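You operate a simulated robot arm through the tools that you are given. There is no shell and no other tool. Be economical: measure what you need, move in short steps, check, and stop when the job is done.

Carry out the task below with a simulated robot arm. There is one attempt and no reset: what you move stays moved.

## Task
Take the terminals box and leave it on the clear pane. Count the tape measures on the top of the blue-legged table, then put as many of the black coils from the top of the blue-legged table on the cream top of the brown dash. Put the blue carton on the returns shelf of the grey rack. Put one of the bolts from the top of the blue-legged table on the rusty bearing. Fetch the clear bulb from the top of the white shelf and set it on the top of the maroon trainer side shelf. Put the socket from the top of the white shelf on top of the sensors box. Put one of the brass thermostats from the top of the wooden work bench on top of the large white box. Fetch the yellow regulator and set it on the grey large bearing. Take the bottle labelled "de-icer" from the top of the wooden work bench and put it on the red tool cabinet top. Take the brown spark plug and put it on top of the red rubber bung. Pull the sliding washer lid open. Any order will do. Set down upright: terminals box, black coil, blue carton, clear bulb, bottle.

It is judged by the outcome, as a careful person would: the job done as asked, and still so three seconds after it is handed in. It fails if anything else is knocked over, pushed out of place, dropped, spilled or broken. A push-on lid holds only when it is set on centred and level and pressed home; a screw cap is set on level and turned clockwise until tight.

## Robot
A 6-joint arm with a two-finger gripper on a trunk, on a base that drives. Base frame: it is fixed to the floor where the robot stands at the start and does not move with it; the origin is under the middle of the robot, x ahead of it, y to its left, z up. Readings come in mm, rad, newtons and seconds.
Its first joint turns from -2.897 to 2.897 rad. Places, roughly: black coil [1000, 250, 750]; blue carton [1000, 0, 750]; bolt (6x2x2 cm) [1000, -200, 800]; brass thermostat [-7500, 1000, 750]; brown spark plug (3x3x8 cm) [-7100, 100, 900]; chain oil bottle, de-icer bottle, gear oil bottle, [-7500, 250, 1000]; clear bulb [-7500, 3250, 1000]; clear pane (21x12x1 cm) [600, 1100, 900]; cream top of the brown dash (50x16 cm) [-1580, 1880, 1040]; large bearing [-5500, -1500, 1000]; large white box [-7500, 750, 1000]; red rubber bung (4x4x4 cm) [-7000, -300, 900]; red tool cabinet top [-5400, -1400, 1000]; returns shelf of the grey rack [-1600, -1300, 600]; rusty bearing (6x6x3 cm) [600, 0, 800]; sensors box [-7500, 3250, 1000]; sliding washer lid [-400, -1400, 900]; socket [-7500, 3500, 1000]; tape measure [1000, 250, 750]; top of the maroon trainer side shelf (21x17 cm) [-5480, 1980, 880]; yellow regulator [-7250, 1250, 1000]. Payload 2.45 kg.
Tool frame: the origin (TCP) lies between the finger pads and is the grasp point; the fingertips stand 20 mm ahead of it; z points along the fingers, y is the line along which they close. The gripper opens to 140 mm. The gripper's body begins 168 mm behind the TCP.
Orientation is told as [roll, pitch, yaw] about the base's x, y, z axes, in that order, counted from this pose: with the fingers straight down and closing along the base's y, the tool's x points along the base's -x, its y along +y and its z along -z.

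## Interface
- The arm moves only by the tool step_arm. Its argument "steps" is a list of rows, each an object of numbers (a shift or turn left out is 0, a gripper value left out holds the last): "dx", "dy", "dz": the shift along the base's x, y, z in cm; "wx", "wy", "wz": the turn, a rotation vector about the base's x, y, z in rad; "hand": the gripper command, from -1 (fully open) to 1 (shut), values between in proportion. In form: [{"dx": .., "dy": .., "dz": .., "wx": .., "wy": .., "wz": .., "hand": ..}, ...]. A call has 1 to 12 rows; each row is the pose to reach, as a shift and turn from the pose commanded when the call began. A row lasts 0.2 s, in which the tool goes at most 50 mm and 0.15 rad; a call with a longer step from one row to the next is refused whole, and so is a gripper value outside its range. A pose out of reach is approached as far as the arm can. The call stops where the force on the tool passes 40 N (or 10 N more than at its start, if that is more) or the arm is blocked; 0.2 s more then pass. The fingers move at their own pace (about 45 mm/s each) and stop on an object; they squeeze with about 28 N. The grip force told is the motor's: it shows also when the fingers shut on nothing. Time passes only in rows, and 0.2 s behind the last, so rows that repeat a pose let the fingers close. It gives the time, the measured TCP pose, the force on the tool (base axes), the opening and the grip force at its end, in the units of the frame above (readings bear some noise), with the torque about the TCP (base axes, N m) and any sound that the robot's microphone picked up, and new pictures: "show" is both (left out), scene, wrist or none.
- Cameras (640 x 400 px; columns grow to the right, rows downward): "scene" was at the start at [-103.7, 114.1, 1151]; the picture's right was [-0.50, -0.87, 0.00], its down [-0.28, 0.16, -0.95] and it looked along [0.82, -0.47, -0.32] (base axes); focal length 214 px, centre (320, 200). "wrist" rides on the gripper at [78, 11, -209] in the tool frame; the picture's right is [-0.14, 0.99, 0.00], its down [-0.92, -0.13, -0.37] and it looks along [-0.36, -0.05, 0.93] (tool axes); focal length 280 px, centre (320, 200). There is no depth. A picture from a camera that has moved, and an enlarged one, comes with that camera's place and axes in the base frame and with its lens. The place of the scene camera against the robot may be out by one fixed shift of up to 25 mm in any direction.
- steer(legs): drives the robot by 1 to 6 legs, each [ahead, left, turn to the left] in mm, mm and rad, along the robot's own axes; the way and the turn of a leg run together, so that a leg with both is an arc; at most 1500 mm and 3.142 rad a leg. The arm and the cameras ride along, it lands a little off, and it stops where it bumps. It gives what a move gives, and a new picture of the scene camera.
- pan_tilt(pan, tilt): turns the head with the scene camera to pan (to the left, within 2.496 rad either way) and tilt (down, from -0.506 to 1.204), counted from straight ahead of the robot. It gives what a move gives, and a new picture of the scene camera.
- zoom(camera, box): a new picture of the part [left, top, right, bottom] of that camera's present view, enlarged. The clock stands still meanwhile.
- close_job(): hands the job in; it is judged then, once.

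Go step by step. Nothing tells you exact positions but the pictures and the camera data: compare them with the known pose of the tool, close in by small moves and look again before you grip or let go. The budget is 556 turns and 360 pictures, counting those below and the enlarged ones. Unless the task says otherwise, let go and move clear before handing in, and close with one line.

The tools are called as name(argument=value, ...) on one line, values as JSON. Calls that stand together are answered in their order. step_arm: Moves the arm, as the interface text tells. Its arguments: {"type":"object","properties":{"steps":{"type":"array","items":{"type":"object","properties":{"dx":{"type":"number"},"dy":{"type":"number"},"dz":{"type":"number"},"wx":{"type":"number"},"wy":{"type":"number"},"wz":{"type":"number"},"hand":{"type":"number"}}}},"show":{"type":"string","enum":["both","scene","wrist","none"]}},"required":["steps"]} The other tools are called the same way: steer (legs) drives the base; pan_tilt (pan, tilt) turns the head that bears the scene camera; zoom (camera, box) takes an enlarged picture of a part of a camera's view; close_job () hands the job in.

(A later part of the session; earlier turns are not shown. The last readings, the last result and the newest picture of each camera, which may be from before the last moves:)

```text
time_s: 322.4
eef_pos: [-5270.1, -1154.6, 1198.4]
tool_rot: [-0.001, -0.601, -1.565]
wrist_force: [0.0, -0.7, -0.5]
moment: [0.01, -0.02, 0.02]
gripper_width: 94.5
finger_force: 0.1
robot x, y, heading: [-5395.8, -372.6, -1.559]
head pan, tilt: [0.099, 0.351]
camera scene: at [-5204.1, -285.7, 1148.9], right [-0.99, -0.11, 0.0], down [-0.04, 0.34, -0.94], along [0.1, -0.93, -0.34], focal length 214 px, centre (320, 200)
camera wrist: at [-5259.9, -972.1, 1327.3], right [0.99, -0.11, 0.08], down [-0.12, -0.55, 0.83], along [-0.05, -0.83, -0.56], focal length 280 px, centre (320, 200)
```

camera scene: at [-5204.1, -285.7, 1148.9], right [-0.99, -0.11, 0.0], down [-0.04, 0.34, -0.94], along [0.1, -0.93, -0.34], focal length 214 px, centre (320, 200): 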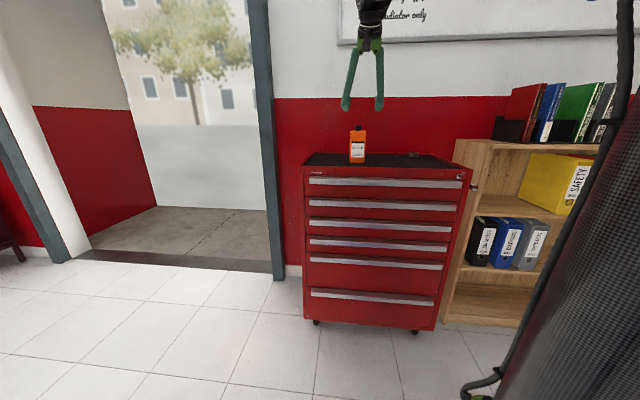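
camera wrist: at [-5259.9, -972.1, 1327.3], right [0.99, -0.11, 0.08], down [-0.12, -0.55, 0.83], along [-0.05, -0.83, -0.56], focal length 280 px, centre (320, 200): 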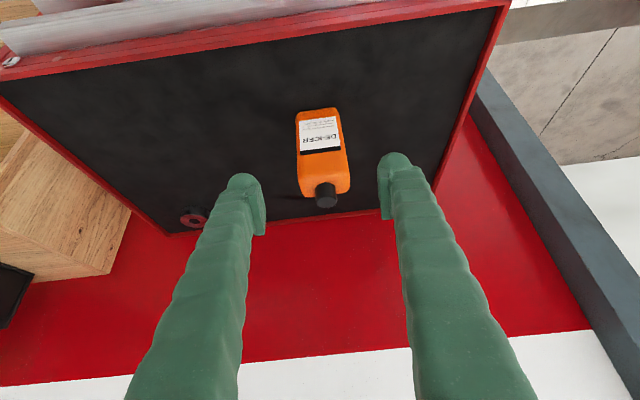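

De-icer is upright on the cabinet. Straighten the tool and return to the bench for the thermostat.

step_arm(steps=[{"wx": 0.12, "dy": 2}, {"wx": 0.24, "dy": 4}, {"wx": 0.36, "dy": 6}, {"wx": 0.48, "dy": 8}, {"wx": 0.6, "dy": 8}], show="none")

steer(legs=[[-450, 0, 0], [0, 0, -1.575], [500, -650, 0], [480, 0, 0]])

zoom(camera="wrist", box=[0, 0, 640, 400])

```text
time_s: 323.6
eef_pos: [-5269.6, -1073.1, 1200.7]
tool_rot: [-0.001, -0.001, -1.566]
wrist_force: [-0.1, 0.3, 0.1]
moment: [-0.1, -0.02, -0.03]
gripper_width: 94.8
finger_force: 0.0
robot x, y, heading: [-5392.5, -363.4, -1.563]
head pan, tilt: [0.099, 0.351]
```

```text
time_s: 336.6
eef_pos: [-7090.3, 604.0, 1199.7]
tool_rot: [0.001, -0.003, -3.138]
wrist_force: [0.0, 0.1, -0.2]
moment: [0.02, 0.0, 0.02]
gripper_width: 94.4
finger_force: 0.1
robot x, y, heading: [-6386.8, 725.4, -3.132]
head pan, tilt: [0.099, 0.351]
camera scene: at [-6282.2, 527.9, 1148.9], right [-0.11, 0.99, 0.0], down [0.34, 0.04, -0.94], along [-0.93, -0.1, -0.34], focal length 214 px, centre (320, 200)
```

scene: 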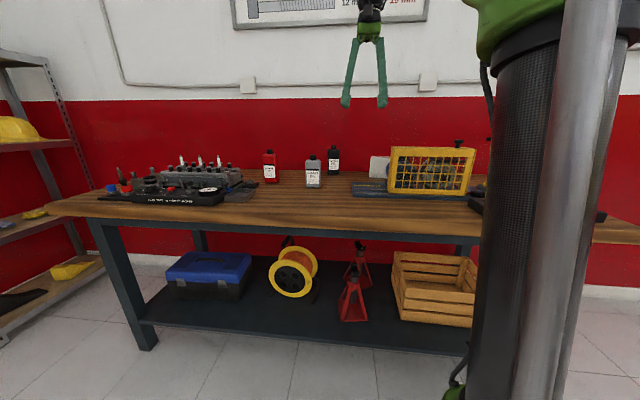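

```text
1.00 times, centred on (320, 200) of wrist (not enlarged: the box is as wide or as high as the picture)
camera zoom: at [-7011.6, 594.3, 1408.6], right [-0.13, -0.99, 0.0], down [-0.92, 0.13, 0.37], along [-0.37, 0.05, -0.93], focal length 280 px, centre (320, 200)
```

zoom: 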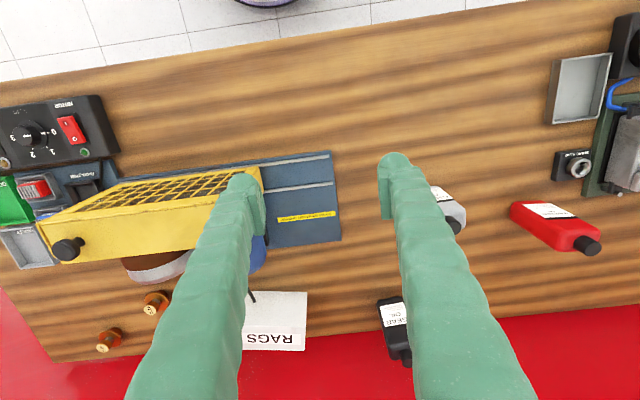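

steer(legs=[[0, -380, 0]])

zoom(camera="wrist", box=[0, 0, 640, 400])

```text
time_s: 339.1
eef_pos: [-7093.2, 984.8, 1199.4]
tool_rot: [0.001, -0.004, -3.14]
wrist_force: [0.1, 0.2, -1.1]
moment: [0.01, 0.0, 0.0]
gripper_width: 94.8
finger_force: 0.1
robot x, y, heading: [-6390.4, 1108.9, -3.133]
head pan, tilt: [0.099, 0.351]
camera scene: at [-6285.2, 909.3, 1148.9], right [-0.11, 0.99, 0.0], down [0.34, 0.04, -0.94], along [-0.93, -0.1, -0.34], focal length 214 px, centre (320, 200)
```

scene: 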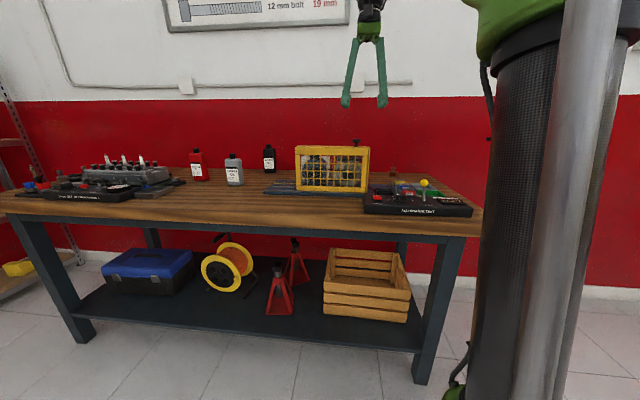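

```text
1.00 times, centred on (320, 200) of wrist (not enlarged: the box is as wide or as high as the picture)
camera zoom: at [-7014.6, 974.9, 1408.6], right [-0.13, -0.99, 0.0], down [-0.92, 0.12, 0.37], along [-0.37, 0.05, -0.93], focal length 280 px, centre (320, 200)
```

zoom: 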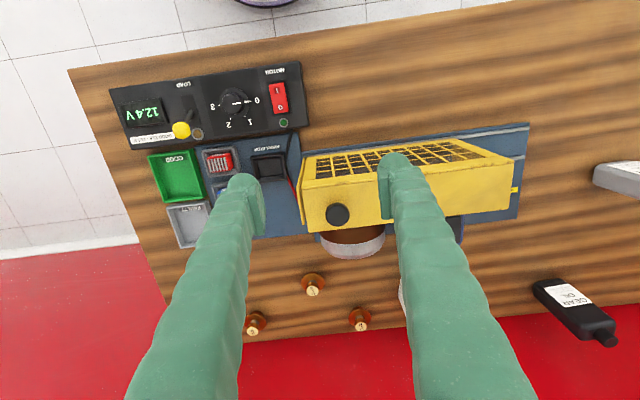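

zoom(camera="wrist", box=[110, 60, 320, 260])

zoom(camera="scene", box=[250, 120, 490, 240])

```text
2.00 times, centred on (215, 160) of wrist
camera zoom: at [-7014.6, 974.9, 1408.6], right [-0.13, -0.99, 0.0], down [-0.92, 0.12, 0.37], along [-0.37, 0.05, -0.93], focal length 561 px, centre (530, 280)
```

zoom: 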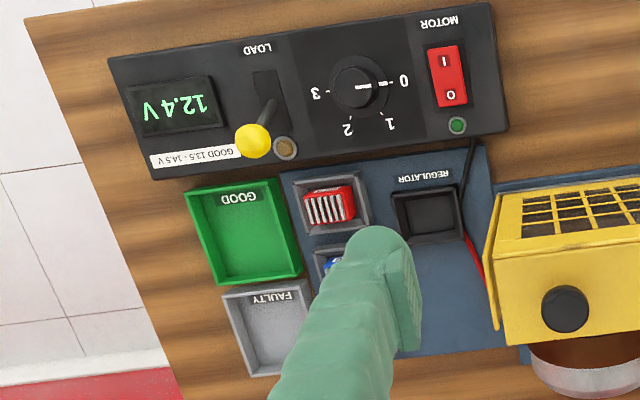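

```text
2.67 times, centred on (370, 180) of scene
camera zoom: at [-6285.2, 909.3, 1148.9], right [-0.11, 0.99, 0.0], down [0.34, 0.04, -0.94], along [-0.93, -0.1, -0.34], focal length 572 px, centre (187, 253)
```

zoom: 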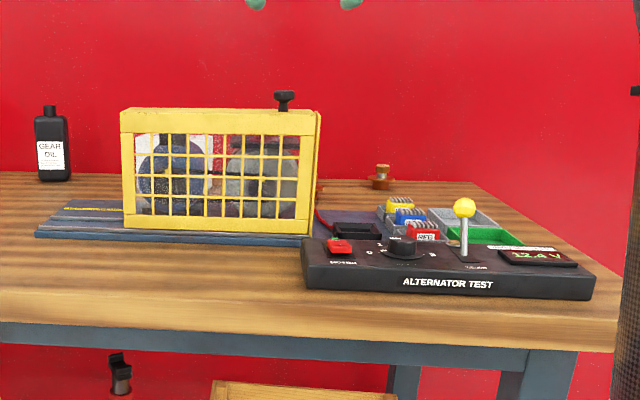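

Three brass thermostats near the back; nearest ≈(−7445,1049). Approach with tilt 0.6.

step_arm(steps=[{"wy": 0.12, "dy": 2, "dx": -2}, {"wy": 0.24, "dy": 4, "dx": -5}, {"wy": 0.36, "dy": 6, "dx": -9}, {"wy": 0.48, "dy": 6.4, "dx": -13.5}, {"wy": 0.6, "dy": 6.4, "dx": -18}, {"wy": 0.6, "dy": 6.4, "dx": -22}, {"wy": 0.6, "dy": 6.4, "dx": -25, "dz": -3}, {"wy": 0.6, "dy": 6.4, "dx": -26, "dz": -7}, {"wy": 0.6, "dy": 6.4, "dx": -26.5, "dz": -11, "hand": 0.1}, {"wy": 0.6, "dy": 6.4, "dx": -26.5, "dz": -15}], show="wrist")

zoom(camera="wrist", box=[240, 40, 400, 180])

```text
time_s: 341.3
eef_pos: [-7359.2, 1049.1, 1049.2]
tool_rot: [-0.003, -0.603, -3.138]
wrist_force: [0.3, 0.1, 0.3]
moment: [0.01, 0.01, -0.01]
gripper_width: 62.9
finger_force: 0.1
robot x, y, heading: [-6384.2, 1104.7, -3.126]
head pan, tilt: [0.099, 0.351]
camera wrist: at [-7175.7, 1039.4, 1177.2], right [-0.11, -0.99, 0.08], down [-0.55, 0.12, 0.83], along [-0.83, 0.05, -0.56], focal length 280 px, centre (320, 200)
```

wrist: 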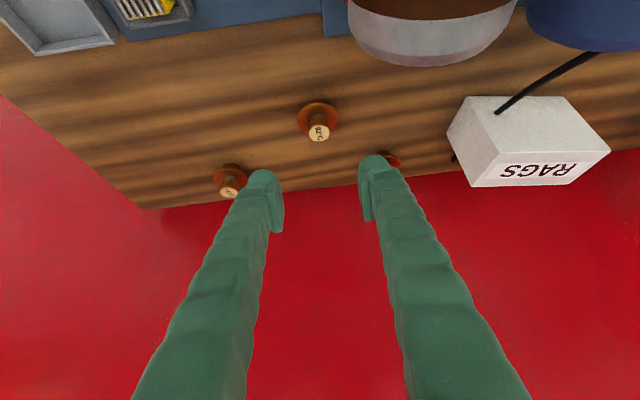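

```text
2.86 times, centred on (320, 110) of wrist
camera zoom: at [-7175.7, 1039.4, 1177.2], right [-0.11, -0.99, 0.08], down [-0.55, 0.12, 0.83], along [-0.83, 0.05, -0.56], focal length 801 px, centre (320, 457)
```

zoom: 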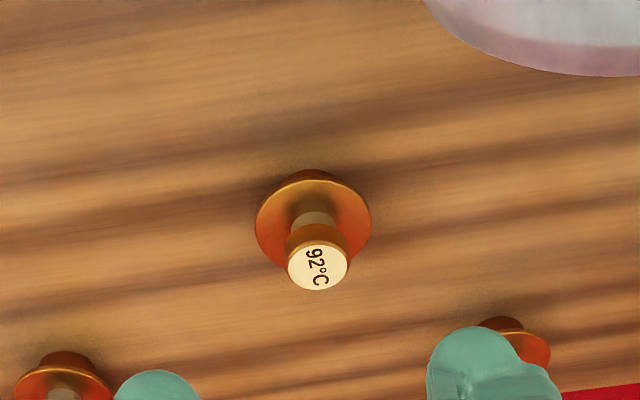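

step_arm(steps=[{"dx": -2.2, "dz": -4}, {"dx": -4.2, "dz": -8}, {"dx": -6, "dz": -12}, {"dx": -7.2, "dz": -14.6}], show="wrist")

```text
time_s: 342.3
eef_pos: [-7430.0, 1048.9, 904.2]
tool_rot: [-0.002, -0.602, -3.137]
wrist_force: [0.0, 1.1, 0.2]
moment: [0.03, 0.0, 0.03]
gripper_width: 63.1
finger_force: 0.1
robot x, y, heading: [-6388.8, 1106.7, -3.132]
head pan, tilt: [0.099, 0.351]
camera wrist: at [-7247.3, 1038.5, 1032.0], right [-0.11, -0.99, 0.08], down [-0.55, 0.12, 0.83], along [-0.83, 0.05, -0.56], focal length 280 px, centre (320, 200)
```

wrist: 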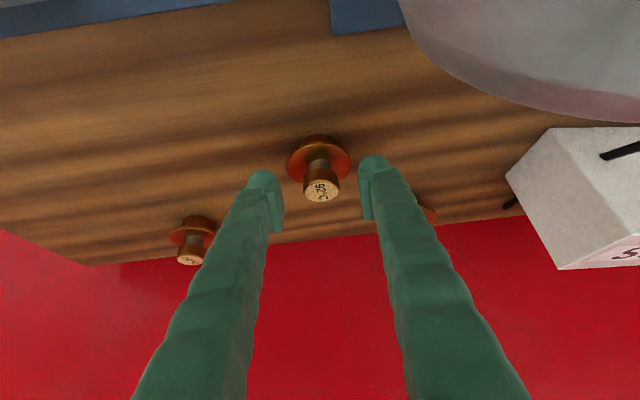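

step_arm(steps=[{"dx": -0.5, "dz": -0.9}, {"dx": -0.5, "dz": -0.9, "hand": 1}, {"dx": -0.5, "dz": -0.9}, {"dx": -0.5, "dz": -0.9}, {"dx": -0.5, "dz": -0.9}], show="none")

step_arm(steps=[{"dz": 1}, {"dz": 4}, {"dz": 8}], show="wrist")

```text
time_s: 343.6
eef_pos: [-7436.0, 1048.8, 898.1]
tool_rot: [-0.001, -0.607, -3.136]
wrist_force: [4.0, 0.0, 20.3]
moment: [-0.06, -0.23, 0.01]
gripper_width: 26.9
finger_force: 27.9
robot x, y, heading: [-6388.6, 1106.3, -3.13]
head pan, tilt: [0.099, 0.351]
stopped in row 5: the force on the tool passed its limit at 41 N (the readings are from after the stop); the commanded pose is now the measured one
```

```text
time_s: 344.4
eef_pos: [-7435.8, 1049.5, 976.4]
tool_rot: [-0.001, -0.605, -3.137]
wrist_force: [-0.9, 0.3, -1.8]
moment: [-0.04, -0.04, 0.02]
gripper_width: 27.1
finger_force: 28.5
robot x, y, heading: [-6385.2, 1106.4, -3.133]
head pan, tilt: [0.099, 0.351]
camera wrist: at [-7253.2, 1039.0, 1103.8], right [-0.11, -0.99, 0.08], down [-0.55, 0.12, 0.83], along [-0.83, 0.05, -0.56], focal length 280 px, centre (320, 200)
```

wrist: 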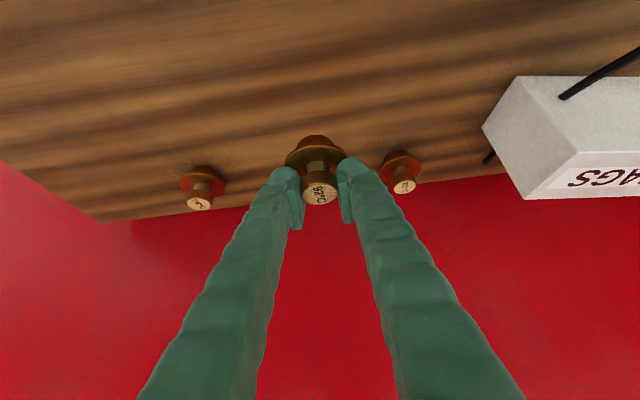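

Thermostat held. Raise, and drive to face the RAGS box.

step_arm(steps=[{"dz": 4}, {"dz": 8, "dx": 2}, {"dz": 12, "dx": 4}, {"dz": 16, "dx": 6}, {"dz": 18, "dx": 10}], show="none")

steer(legs=[[0, 320, 0]])

zoom(camera="wrist", box=[0, 0, 640, 400])

```text
time_s: 345.6
eef_pos: [-7336.3, 1048.2, 1155.7]
tool_rot: [-0.003, -0.604, -3.135]
wrist_force: [-0.5, -0.3, -1.5]
moment: [0.0, -0.05, -0.03]
gripper_width: 27.2
finger_force: 28.2
robot x, y, heading: [-6387.8, 1108.3, -3.135]
head pan, tilt: [0.099, 0.351]
```

```text
time_s: 347.7
eef_pos: [-7333.6, 727.5, 1155.7]
tool_rot: [-0.001, -0.603, -3.136]
wrist_force: [0.3, 0.4, -0.9]
moment: [0.0, 0.01, 0.01]
gripper_width: 27.1
finger_force: 28.0
robot x, y, heading: [-6388.8, 787.9, -3.134]
head pan, tilt: [0.099, 0.351]
camera scene: at [-6282.4, 589.2, 1148.9], right [-0.11, 0.99, 0.0], down [0.34, 0.04, -0.94], along [-0.93, -0.1, -0.34], focal length 214 px, centre (320, 200)
```

scene: 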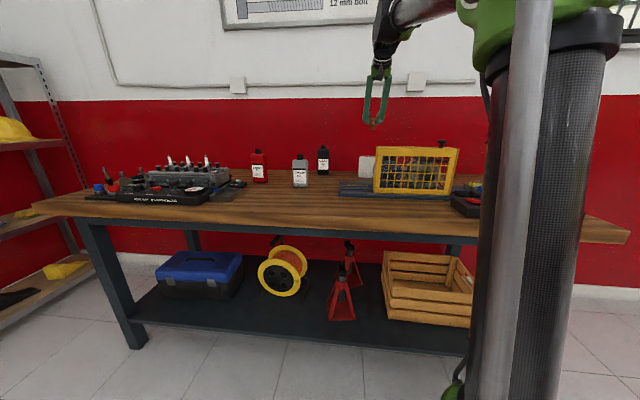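

```text
1.00 times, centred on (320, 200) of wrist (not enlarged: the box is as wide or as high as the picture)
camera zoom: at [-7150.3, 718.1, 1283.2], right [-0.11, -0.99, 0.08], down [-0.55, 0.12, 0.83], along [-0.83, 0.05, -0.56], focal length 280 px, centre (320, 200)
```

zoom: 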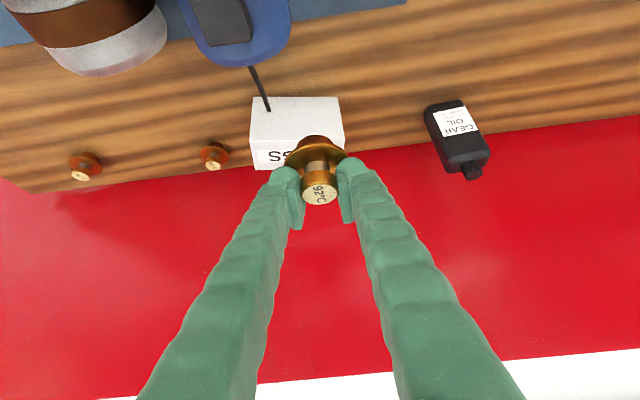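

zoom(camera="wrist", box=[230, 80, 360, 190])

zoom(camera="scene", box=[320, 90, 440, 195])

```text
3.64 times, centred on (295, 135) of wrist
camera zoom: at [-7150.3, 718.1, 1283.2], right [-0.11, -0.99, 0.08], down [-0.55, 0.12, 0.83], along [-0.83, 0.05, -0.56], focal length 1020 px, centre (411, 436)
```

zoom: 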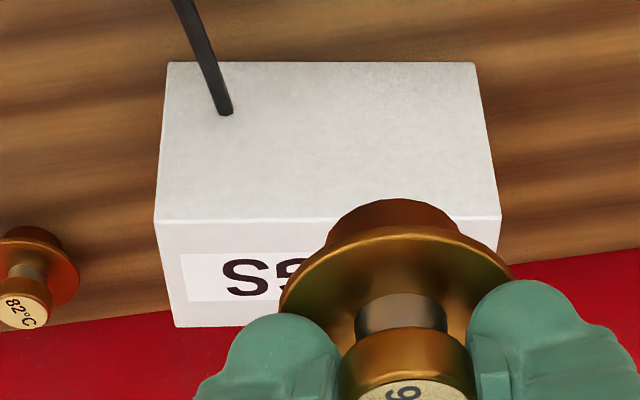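

```text
3.81 times, centred on (380, 142) of scene
camera zoom: at [-6282.4, 589.2, 1148.9], right [-0.11, 0.99, 0.0], down [0.34, 0.04, -0.94], along [-0.93, -0.1, -0.34], focal length 817 px, centre (91, 419)
```

zoom: 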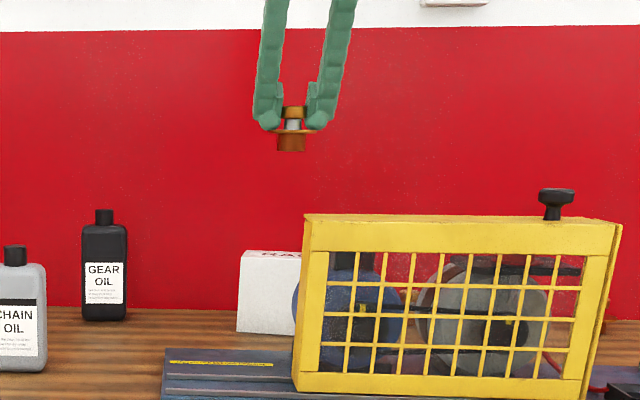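

Box top: z≈957, centre ≈(−7493,764). Bench front is at x≈−6941, so I can drive 90 mm closer.

steer(legs=[[80, 0, 0]])

step_arm(steps=[{"dx": -2, "dy": 1.8, "dz": -2}, {"dx": -4, "dy": 3.6, "dz": -5}, {"dx": -6, "dy": 3.6, "dz": -8}, {"dx": -7.7, "dy": 3.6, "dz": -11}], show="wrist")

```text
time_s: 348.8
eef_pos: [-7415.3, 727.3, 1155.6]
tool_rot: [-0.001, -0.604, -3.136]
wrist_force: [0.1, 0.4, -0.4]
moment: [0.01, 0.03, 0.02]
gripper_width: 26.8
finger_force: 27.1
robot x, y, heading: [-6468.7, 788.1, -3.129]
head pan, tilt: [0.099, 0.351]
camera scene: at [-6363.2, 588.5, 1148.9], right [-0.11, 0.99, 0.0], down [0.34, 0.04, -0.94], along [-0.93, -0.1, -0.34], focal length 214 px, centre (320, 200)
```

scene: 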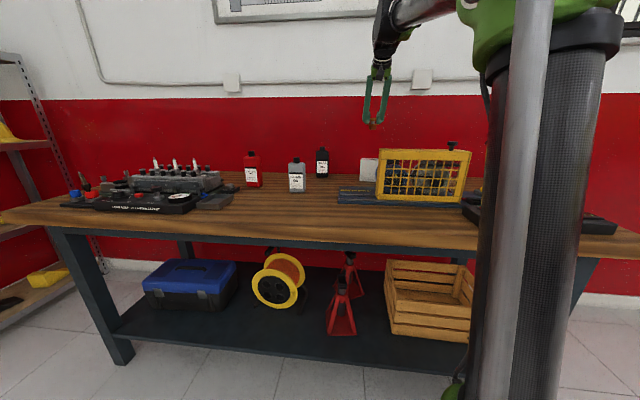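

```text
time_s: 349.8
eef_pos: [-7490.8, 761.9, 1045.8]
tool_rot: [-0.003, -0.603, -3.137]
wrist_force: [0.4, -0.7, -1.2]
moment: [0.0, 0.01, -0.01]
gripper_width: 26.9
finger_force: 27.9
robot x, y, heading: [-6466.9, 785.5, -3.128]
head pan, tilt: [0.099, 0.351]
camera wrist: at [-7308.1, 752.4, 1173.1], right [-0.11, -0.99, 0.08], down [-0.55, 0.12, 0.83], along [-0.83, 0.05, -0.56], focal length 280 px, centre (320, 200)
```

wrist: 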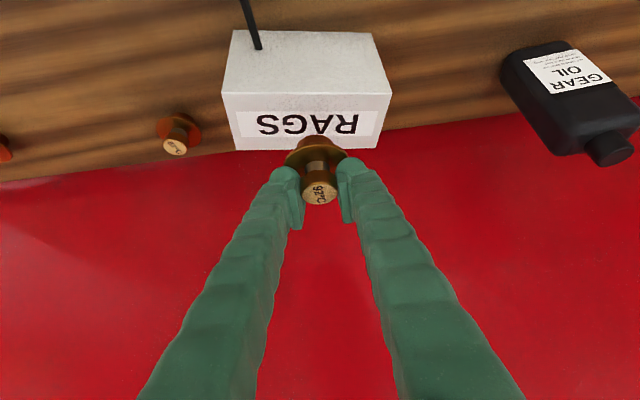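

step_arm(steps=[{"dx": -0.2, "dy": 0.3, "dz": -1.5}, {"dx": -0.2, "dy": 0.3, "dz": -2.9}], show="wrist")

zoom(camera="scene", box=[330, 120, 430, 190])

```text
time_s: 350.4
eef_pos: [-7493.3, 765.0, 1016.2]
tool_rot: [-0.002, -0.604, -3.136]
wrist_force: [-0.5, 0.4, -1.0]
moment: [0.01, 0.04, -0.01]
gripper_width: 26.7
finger_force: 27.9
robot x, y, heading: [-6471.2, 782.8, -3.132]
head pan, tilt: [0.099, 0.351]
camera wrist: at [-7309.8, 755.9, 1144.1], right [-0.11, -0.99, 0.08], down [-0.55, 0.12, 0.83], along [-0.83, 0.05, -0.56], focal length 280 px, centre (320, 200)
```

wrist: 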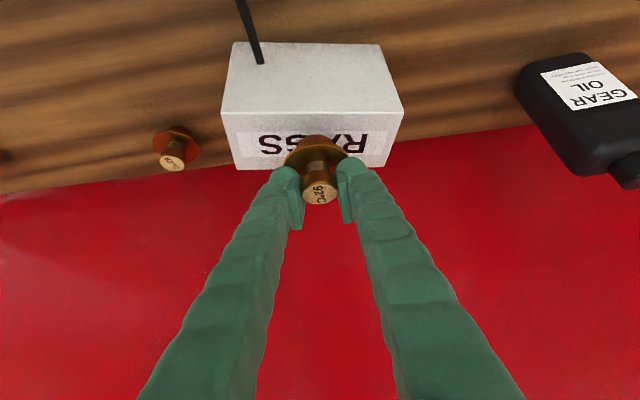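

```text
5.71 times, centred on (380, 155) of scene
camera zoom: at [-6363.2, 588.5, 1148.9], right [-0.11, 0.99, 0.0], down [0.34, 0.04, -0.94], along [-0.93, -0.1, -0.34], focal length 1226 px, centre (-23, 457)
```

zoom: 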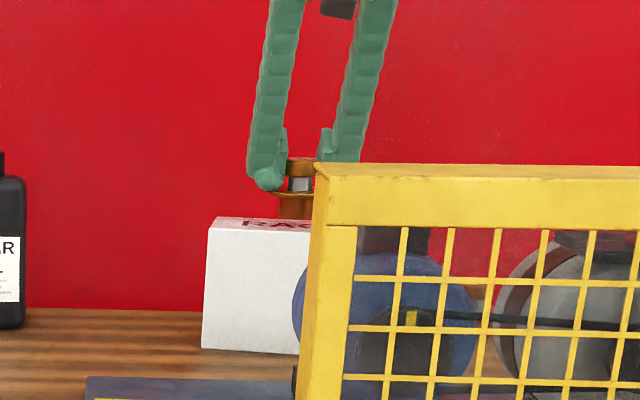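

step_arm(steps=[{"dz": -0.3}], show="none")

step_arm(steps=[{"dz": -0.2}], show="none")

step_arm(steps=[{"dz": -0.15}], show="none")

```text
time_s: 350.8
eef_pos: [-7493.4, 765.0, 1014.2]
tool_rot: [0.001, -0.604, -3.137]
wrist_force: [0.8, 0.1, -0.1]
moment: [-0.02, 0.0, 0.01]
gripper_width: 26.9
finger_force: 27.9
robot x, y, heading: [-6470.4, 790.4, -3.13]
head pan, tilt: [0.099, 0.351]
```

```text
time_s: 351.1
eef_pos: [-7494.0, 765.6, 1012.4]
tool_rot: [-0.002, -0.605, -3.137]
wrist_force: [0.0, 0.4, -0.6]
moment: [-0.03, -0.01, 0.03]
gripper_width: 27.1
finger_force: 28.1
robot x, y, heading: [-6469.3, 785.6, -3.129]
head pan, tilt: [0.099, 0.351]
```

```text
time_s: 351.6
eef_pos: [-7492.3, 765.5, 1009.0]
tool_rot: [-0.003, -0.604, -3.135]
wrist_force: [-0.4, -0.2, -0.2]
moment: [0.01, 0.02, 0.02]
gripper_width: 27.0
finger_force: 27.5
robot x, y, heading: [-6467.8, 786.8, -3.133]
head pan, tilt: [0.099, 0.351]
```

step_arm(steps=[{"dz": -0.2}], show="none")

step_arm(steps=[{"dz": -0.2}], show="none")

step_arm(steps=[{"dz": -0.15}], show="none")

```text
time_s: 351.9
eef_pos: [-7493.9, 765.3, 1008.4]
tool_rot: [-0.001, -0.602, -3.137]
wrist_force: [-0.8, -0.2, 2.5]
moment: [-0.03, -0.01, -0.04]
gripper_width: 27.2
finger_force: 27.8
robot x, y, heading: [-6470.7, 785.5, -3.128]
head pan, tilt: [0.099, 0.351]
```

```text
time_s: 352.4
eef_pos: [-7493.3, 765.4, 1008.6]
tool_rot: [-0.002, -0.606, -3.137]
wrist_force: [-6.5, -1.5, 26.4]
moment: [-0.14, 0.14, -0.05]
gripper_width: 26.8
finger_force: 27.5
robot x, y, heading: [-6468.1, 785.8, -3.128]
head pan, tilt: [0.099, 0.351]
```

```text
time_s: 352.7
eef_pos: [-7493.6, 766.9, 1007.0]
tool_rot: [-0.002, -0.606, -3.138]
wrist_force: [3.8, 0.6, 17.4]
moment: [-0.05, -0.48, 0.01]
gripper_width: 26.8
finger_force: 28.7
robot x, y, heading: [-6466.6, 786.2, -3.135]
head pan, tilt: [0.099, 0.351]
stopped in row 1: the force on the tool passed its limit at 44 N (the readings are from after the stop); the commanded pose is now the measured one
```

step_arm(steps=[{"dz": 0.1, "hand": 0.45}, {"dz": 0.1, "hand": 0.2}, {"dz": 0.1}, {"dz": 2.5, "dx": 1.7}, {"dz": 6, "dx": 4}, {"dz": 9.5, "dx": 6.5}, {"dz": 13, "dx": 9}], show="wrist")

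```text
time_s: 354.3
eef_pos: [-7404.7, 766.1, 1136.2]
tool_rot: [-0.002, -0.606, -3.136]
wrist_force: [-0.1, -0.6, 0.3]
moment: [-0.03, -0.01, 0.01]
gripper_width: 55.9
finger_force: 0.1
robot x, y, heading: [-6467.8, 786.6, -3.133]
head pan, tilt: [0.099, 0.351]
camera wrist: at [-7220.5, 756.4, 1264.3], right [-0.11, -0.99, 0.08], down [-0.55, 0.12, 0.83], along [-0.83, 0.05, -0.56], focal length 280 px, centre (320, 200)
```

wrist: 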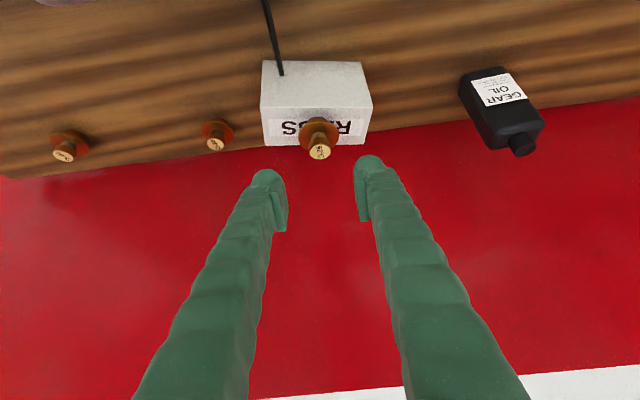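

Thermostat placed. Now the yellow regulator (≈(−7250,1215)); untilt and drive.

step_arm(steps=[{"wy": -0.12, "dz": 2, "dx": 3}, {"wy": -0.24, "dz": 4, "dx": 6}, {"wy": -0.36, "dz": 6, "dx": 9}, {"wy": -0.48, "dz": 6, "dx": 12}, {"wy": -0.605, "dz": 6, "dx": 15}], show="none")

steer(legs=[[0, -430, 0]])

zoom(camera="wrist", box=[0, 0, 640, 400])

```text
time_s: 355.5
eef_pos: [-7253.1, 764.8, 1196.1]
tool_rot: [0.003, 0.001, -3.135]
wrist_force: [0.4, -0.2, -1.0]
moment: [0.0, -0.02, 0.0]
gripper_width: 56.4
finger_force: 0.0
robot x, y, heading: [-6468.1, 788.6, -3.135]
head pan, tilt: [0.099, 0.351]
```

```text
time_s: 358.1
eef_pos: [-7257.0, 1190.2, 1195.7]
tool_rot: [0.003, -0.003, -3.136]
wrist_force: [0.1, 0.4, -0.2]
moment: [0.02, 0.01, 0.03]
gripper_width: 56.0
finger_force: 0.0
robot x, y, heading: [-6472.9, 1211.5, -3.134]
head pan, tilt: [0.099, 0.351]
camera scene: at [-6367.4, 1013.0, 1148.9], right [-0.11, 0.99, 0.0], down [0.34, 0.04, -0.94], along [-0.93, -0.1, -0.34], focal length 214 px, centre (320, 200)
```

scene: 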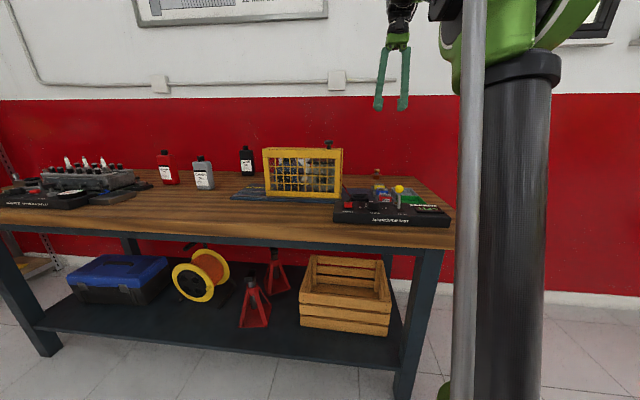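

```text
1.00 times, centred on (320, 200) of wrist (not enlarged: the box is as wide or as high as the picture)
camera zoom: at [-7178.8, 1180.2, 1405.2], right [-0.13, -0.99, 0.0], down [-0.92, 0.12, 0.37], along [-0.37, 0.05, -0.93], focal length 280 px, centre (320, 200)
```

zoom: 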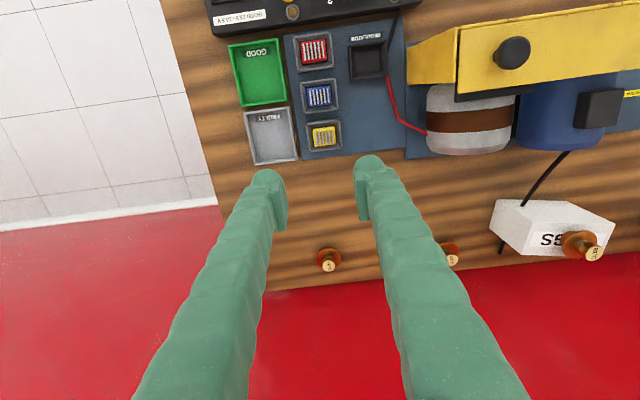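

zoom(camera="wrist", box=[270, 70, 400, 170])

zoom(camera="scene", box=[330, 160, 460, 240])

```text
4.00 times, centred on (335, 120) of wrist
camera zoom: at [-7178.8, 1180.2, 1405.2], right [-0.13, -0.99, 0.0], down [-0.92, 0.12, 0.37], along [-0.37, 0.05, -0.93], focal length 1122 px, centre (260, 520)
```

zoom: 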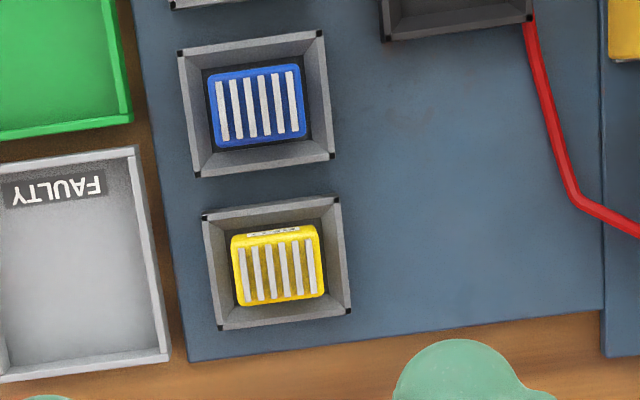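

```text
4.92 times, centred on (395, 200) of scene
camera zoom: at [-6367.4, 1013.0, 1148.9], right [-0.11, 0.99, 0.0], down [0.34, 0.04, -0.94], along [-0.93, -0.1, -0.34], focal length 1056 px, centre (-49, 200)
```

zoom: 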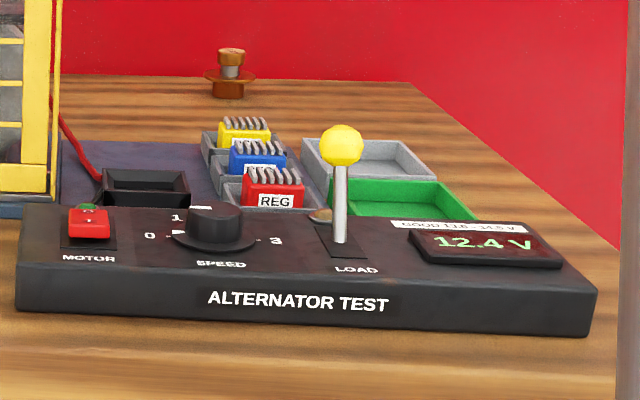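

step_arm(steps=[{"dx": -0.2, "dy": -0.4, "dz": -4}, {"dx": -0.4, "dy": -0.7, "dz": -8}, {"dx": -0.4, "dy": -0.7, "dz": -12}, {"dx": -0.4, "dy": -0.7, "dz": -16}, {"dx": -0.4, "dy": -0.7, "dz": -20}, {"dx": -0.4, "dy": -0.7, "dz": -23}], show="wrist")

zoom(camera="wrist", box=[250, 110, 390, 230])

```text
time_s: 359.5
eef_pos: [-7262.2, 1182.9, 965.7]
tool_rot: [0.0, -0.004, -3.137]
wrist_force: [0.6, -0.2, 0.4]
moment: [0.02, 0.0, -0.02]
gripper_width: 56.4
finger_force: 0.0
robot x, y, heading: [-6472.6, 1209.7, -3.131]
head pan, tilt: [0.099, 0.351]
camera wrist: at [-7182.8, 1173.2, 1174.7], right [-0.13, -0.99, 0.0], down [-0.92, 0.12, 0.37], along [-0.37, 0.05, -0.93], focal length 280 px, centre (320, 200)
```

wrist: 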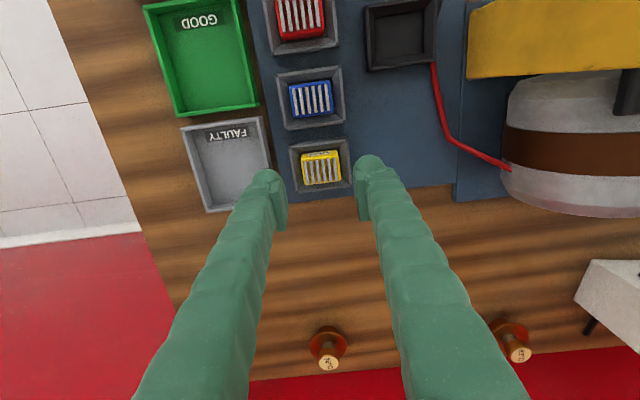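

```text
3.33 times, centred on (320, 170) of wrist
camera zoom: at [-7182.8, 1173.2, 1174.7], right [-0.13, -0.99, 0.0], down [-0.92, 0.12, 0.37], along [-0.37, 0.05, -0.93], focal length 935 px, centre (320, 300)
```

zoom: 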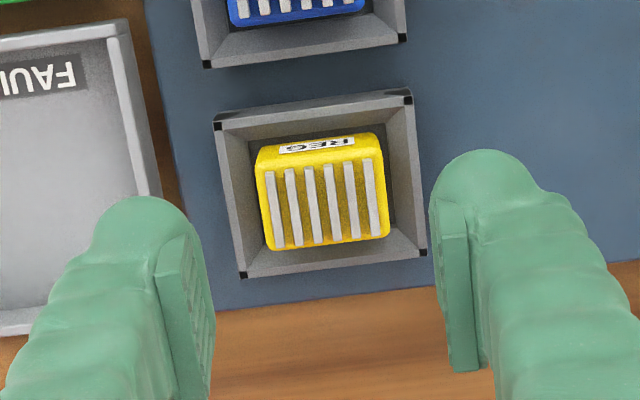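

step_arm(steps=[{"dx": 0.4, "dz": -3}, {"dx": 0.4, "dz": -5.5}, {"dx": 0.4, "dz": -7.2}], show="wrist")

```text
time_s: 360.4
eef_pos: [-7259.0, 1183.5, 896.8]
tool_rot: [0.002, -0.004, -3.139]
wrist_force: [6.8, -0.8, 16.1]
moment: [-0.48, -0.16, 0.24]
gripper_width: 56.6
finger_force: 0.1
robot x, y, heading: [-6472.6, 1211.1, -3.133]
head pan, tilt: [0.099, 0.351]
stopped in row 3: the force on the tool passed its limit at 46 N (the readings are from after the stop); the commanded pose is now the measured one
camera wrist: at [-7179.0, 1173.4, 1105.5], right [-0.13, -0.99, 0.0], down [-0.92, 0.12, 0.37], along [-0.37, 0.05, -0.93], focal length 280 px, centre (320, 200)
```

wrist: 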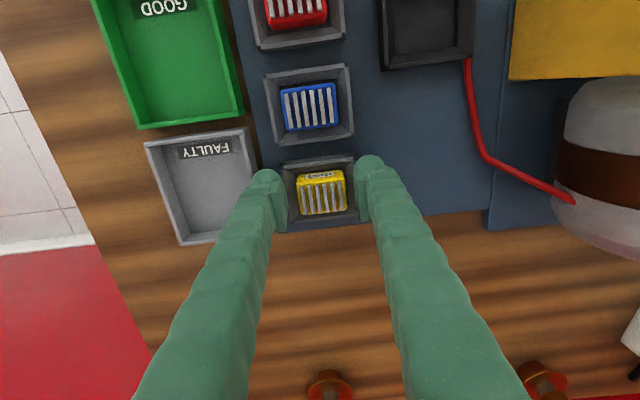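

step_arm(steps=[{"dz": 0.5}, {"dz": 0.5, "hand": 1}, {"dz": 0.5}, {"dz": 0.5}, {"dz": 0.5}], show="none")

step_arm(steps=[{"dz": 1}, {"dz": 4}, {"dz": 8}], show="wrist")

```text
time_s: 361.6
eef_pos: [-7260.6, 1183.5, 899.5]
tool_rot: [0.003, -0.004, -3.139]
wrist_force: [0.2, -0.3, -0.9]
moment: [0.0, 0.02, 0.01]
gripper_width: 38.6
finger_force: 28.2
robot x, y, heading: [-6471.1, 1208.6, -3.138]
head pan, tilt: [0.099, 0.351]
```

```text
time_s: 362.4
eef_pos: [-7258.8, 1181.8, 981.0]
tool_rot: [0.003, -0.003, -3.137]
wrist_force: [0.4, -0.5, -0.7]
moment: [0.01, -0.03, 0.0]
gripper_width: 38.5
finger_force: 28.1
robot x, y, heading: [-6468.7, 1212.0, -3.135]
head pan, tilt: [0.099, 0.351]
camera wrist: at [-7179.8, 1173.5, 1189.9], right [-0.13, -0.99, 0.0], down [-0.92, 0.12, 0.37], along [-0.37, 0.05, -0.93], focal length 280 px, centre (320, 200)
```

wrist: 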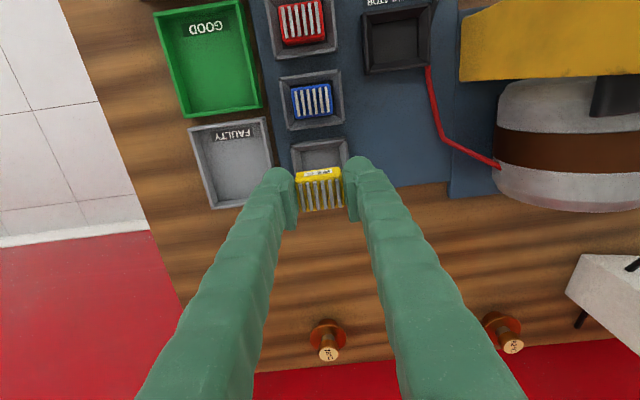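

Regulator held. Drive to the cabinet.

step_arm(steps=[{"dz": 4, "dx": 2}, {"dz": 8, "dx": 4}, {"dz": 12, "dx": 6}, {"dz": 16, "dx": 8}, {"dz": 19, "dx": 8}], show="none")

steer(legs=[[-700, 0, 0], [0, 1200, 0], [0, 0, 1.57], [570, 240, 0]])

zoom(camera="wrist", box=[0, 0, 640, 400])

```text
time_s: 363.6
eef_pos: [-7180.0, 1184.0, 1171.0]
tool_rot: [0.002, -0.004, -3.139]
wrist_force: [0.0, -0.8, -0.8]
moment: [-0.01, -0.03, -0.01]
gripper_width: 38.6
finger_force: 27.8
robot x, y, heading: [-6469.8, 1206.0, -3.133]
head pan, tilt: [0.099, 0.351]
```

```text
time_s: 380.0
eef_pos: [-5531.9, -1270.3, 1170.3]
tool_rot: [0.002, -0.004, -1.586]
wrist_force: [-0.2, -0.9, -0.7]
moment: [0.04, -0.01, 0.0]
gripper_width: 38.8
finger_force: 27.8
robot x, y, heading: [-5541.3, -558.2, -1.584]
head pan, tilt: [0.099, 0.351]
camera scene: at [-5352.8, -480.1, 1148.9], right [-1.0, -0.09, 0.0], down [-0.03, 0.34, -0.94], along [0.08, -0.94, -0.34], focal length 214 px, centre (320, 200)
```

scene: 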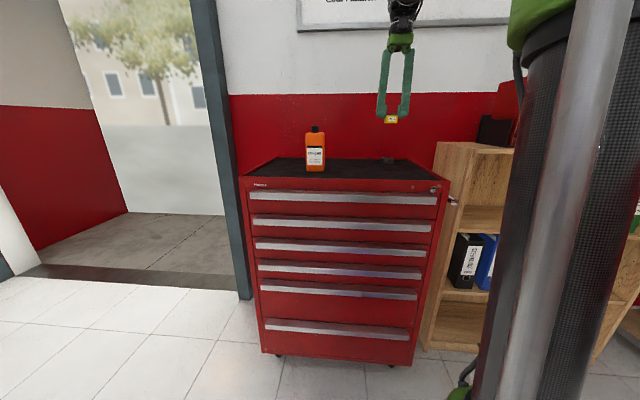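

```text
1.00 times, centred on (320, 200) of wrist (not enlarged: the box is as wide or as high as the picture)
camera zoom: at [-5519.8, -1190.0, 1379.3], right [0.99, -0.15, 0.0], down [-0.14, -0.92, 0.37], along [-0.06, -0.37, -0.93], focal length 280 px, centre (320, 200)
```

zoom: 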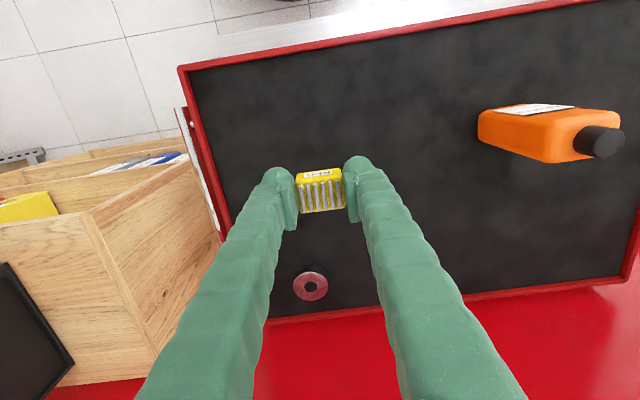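

steer(legs=[[40, 0, 0]])

step_arm(steps=[{"dx": -1.2, "dy": -4.5}, {"dx": -2.4, "dy": -9}, {"dx": -3.8, "dy": -13.5}, {"dx": -5.2, "dy": -17.5}, {"dx": -5.2, "dy": -18.5, "dz": -4}, {"dx": -5.2, "dy": -18.5, "dz": -8}], show="wrist")

zoom(camera="scene", box=[330, 100, 450, 185])

```text
time_s: 380.9
eef_pos: [-5533.3, -1309.2, 1169.9]
tool_rot: [0.002, -0.006, -1.59]
wrist_force: [-0.7, 0.1, -1.2]
moment: [-0.01, -0.02, -0.03]
gripper_width: 38.9
finger_force: 27.8
robot x, y, heading: [-5545.2, -600.0, -1.581]
head pan, tilt: [0.099, 0.351]
camera scene: at [-5353.2, -520.1, 1148.9], right [-1.0, -0.09, 0.0], down [-0.03, 0.34, -0.94], along [0.08, -0.94, -0.34], focal length 214 px, centre (320, 200)
```

scene: 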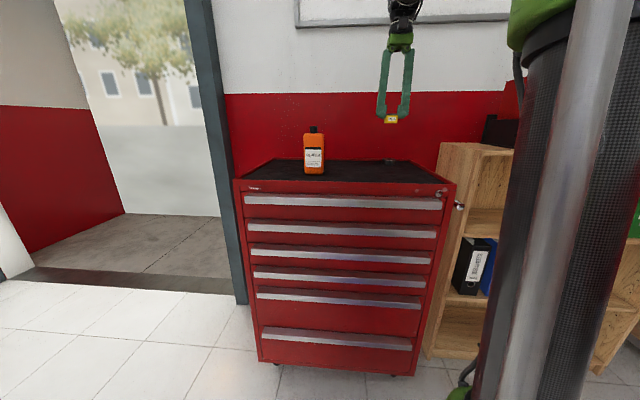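

```text
time_s: 382.3
eef_pos: [-5583.7, -1493.6, 1090.0]
tool_rot: [0.001, -0.004, -1.589]
wrist_force: [0.9, 0.2, -0.6]
moment: [0.0, -0.01, -0.03]
gripper_width: 38.8
finger_force: 28.0
robot x, y, heading: [-5543.3, -600.9, -1.582]
head pan, tilt: [0.099, 0.351]
camera wrist: at [-5572.1, -1415.2, 1299.1], right [0.99, -0.15, 0.0], down [-0.14, -0.92, 0.37], along [-0.06, -0.37, -0.93], focal length 280 px, centre (320, 200)
```

wrist: 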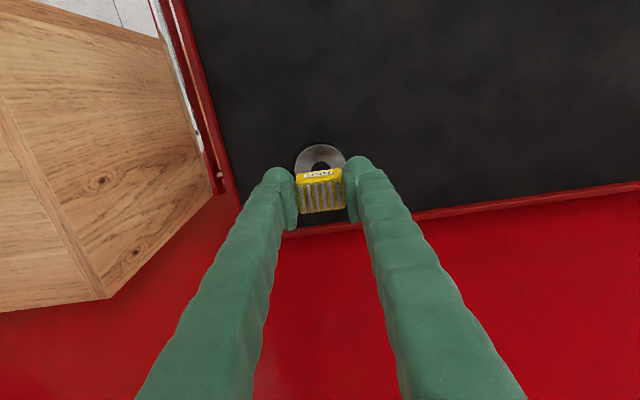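

```text
4.71 times, centred on (390, 142) of scene
camera zoom: at [-5353.3, -520.2, 1148.9], right [-1.0, -0.09, 0.0], down [-0.03, 0.34, -0.94], along [0.08, -0.94, -0.34], focal length 1009 px, centre (-9, 471)
```

zoom: 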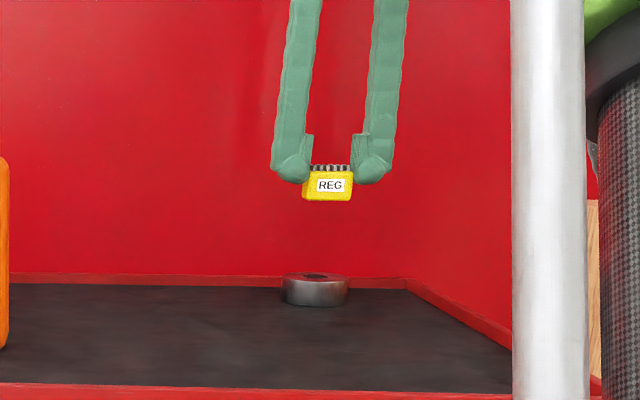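

step_arm(steps=[{"dy": -0.6, "dz": -2.5}, {"dy": -0.6, "dz": -5}], show="wrist")

zoom(camera="scene", box=[340, 120, 440, 180])

```text
time_s: 382.9
eef_pos: [-5583.8, -1500.9, 1040.5]
tool_rot: [0.003, -0.004, -1.589]
wrist_force: [0.1, 0.3, -1.3]
moment: [-0.01, 0.01, 0.01]
gripper_width: 38.4
finger_force: 28.0
robot x, y, heading: [-5542.1, -601.6, -1.586]
head pan, tilt: [0.099, 0.351]
camera wrist: at [-5572.1, -1421.1, 1248.8], right [0.99, -0.15, 0.0], down [-0.14, -0.92, 0.37], along [-0.06, -0.37, -0.93], focal length 280 px, centre (320, 200)
```

wrist: 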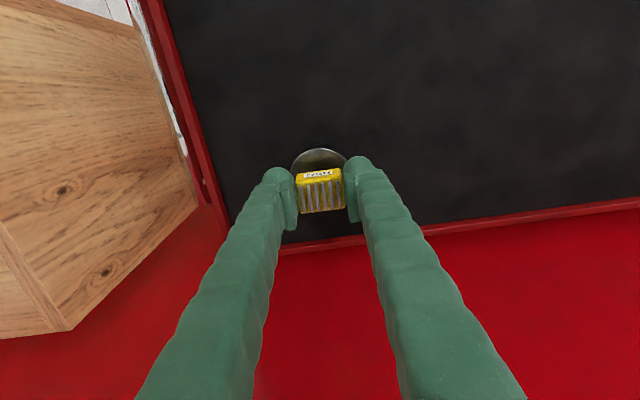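

```text
6.40 times, centred on (390, 150) of scene
camera zoom: at [-5353.3, -520.1, 1148.9], right [-1.0, -0.09, 0.0], down [-0.03, 0.34, -0.94], along [0.08, -0.94, -0.34], focal length 1373 px, centre (-128, 520)
```

zoom: 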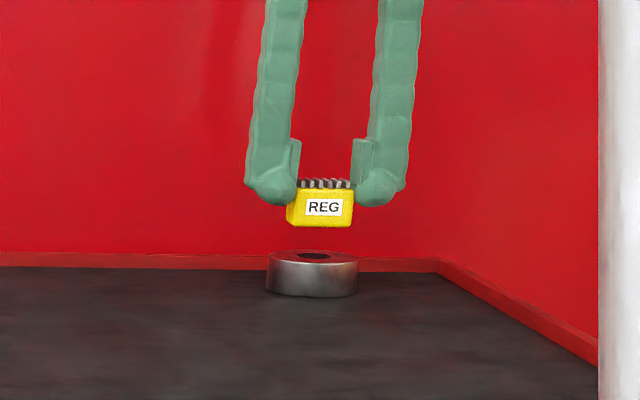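

step_arm(steps=[{"dx": 0.2, "dy": -0.8, "dz": -0.8}, {"dx": 0.2, "dy": -0.8, "dz": -1.8}], show="none")

step_arm(steps=[{"dz": -0.2}], show="none")

step_arm(steps=[{"dz": -0.2}], show="none")

zoom(camera="scene", box=[350, 130, 430, 180])

```text
time_s: 383.5
eef_pos: [-5583.0, -1507.5, 1021.6]
tool_rot: [0.001, -0.005, -1.588]
wrist_force: [0.3, 0.0, -1.4]
moment: [-0.01, 0.01, -0.02]
gripper_width: 38.8
finger_force: 28.1
robot x, y, heading: [-5541.9, -601.7, -1.586]
head pan, tilt: [0.099, 0.351]
```

```text
time_s: 383.9
eef_pos: [-5581.9, -1507.6, 1020.2]
tool_rot: [0.001, -0.005, -1.588]
wrist_force: [-1.0, -0.7, -0.8]
moment: [0.02, 0.0, 0.01]
gripper_width: 38.7
finger_force: 28.3
robot x, y, heading: [-5543.4, -602.7, -1.582]
head pan, tilt: [0.099, 0.351]
```

```text
time_s: 384.3
eef_pos: [-5583.8, -1508.4, 1017.6]
tool_rot: [0.001, -0.005, -1.588]
wrist_force: [-0.1, 0.1, -1.2]
moment: [0.01, -0.01, 0.0]
gripper_width: 38.9
finger_force: 28.1
robot x, y, heading: [-5545.9, -602.3, -1.58]
head pan, tilt: [0.099, 0.351]
```

```text
8.00 times, centred on (390, 155) of scene
camera zoom: at [-5353.3, -520.2, 1148.9], right [-1.0, -0.09, 0.0], down [-0.03, 0.34, -0.94], along [0.08, -0.94, -0.34], focal length 1716 px, centre (-240, 560)
```

zoom: 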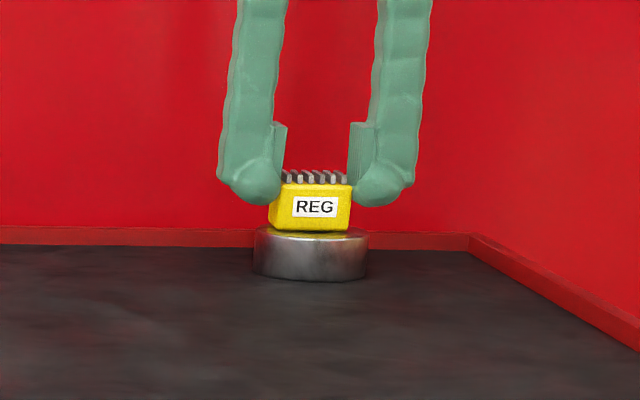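

step_arm(steps=[{"dz": -0.2}], show="none")

step_arm(steps=[{"dz": -0.2}], show="none")

step_arm(steps=[{"dz": -0.2}], show="none")

```text
time_s: 384.7
eef_pos: [-5583.8, -1508.2, 1017.7]
tool_rot: [0.001, -0.006, -1.588]
wrist_force: [-1.5, -5.9, 26.3]
moment: [-0.22, -0.01, -0.02]
gripper_width: 38.7
finger_force: 27.6
robot x, y, heading: [-5543.9, -597.2, -1.586]
head pan, tilt: [0.099, 0.351]
```

```text
time_s: 385.1
eef_pos: [-5583.7, -1507.2, 1015.8]
tool_rot: [0.001, -0.003, -1.588]
wrist_force: [-0.7, -3.6, 25.8]
moment: [-0.02, 0.03, 0.0]
gripper_width: 38.7
finger_force: 27.7
robot x, y, heading: [-5547.9, -599.1, -1.585]
head pan, tilt: [0.099, 0.351]
```

```text
time_s: 385.5
eef_pos: [-5583.7, -1507.6, 1011.9]
tool_rot: [0.002, -0.004, -1.59]
wrist_force: [-1.5, -0.6, 27.4]
moment: [0.02, 0.0, -0.02]
gripper_width: 38.7
finger_force: 27.9
robot x, y, heading: [-5546.6, -599.3, -1.585]
head pan, tilt: [0.099, 0.351]
```

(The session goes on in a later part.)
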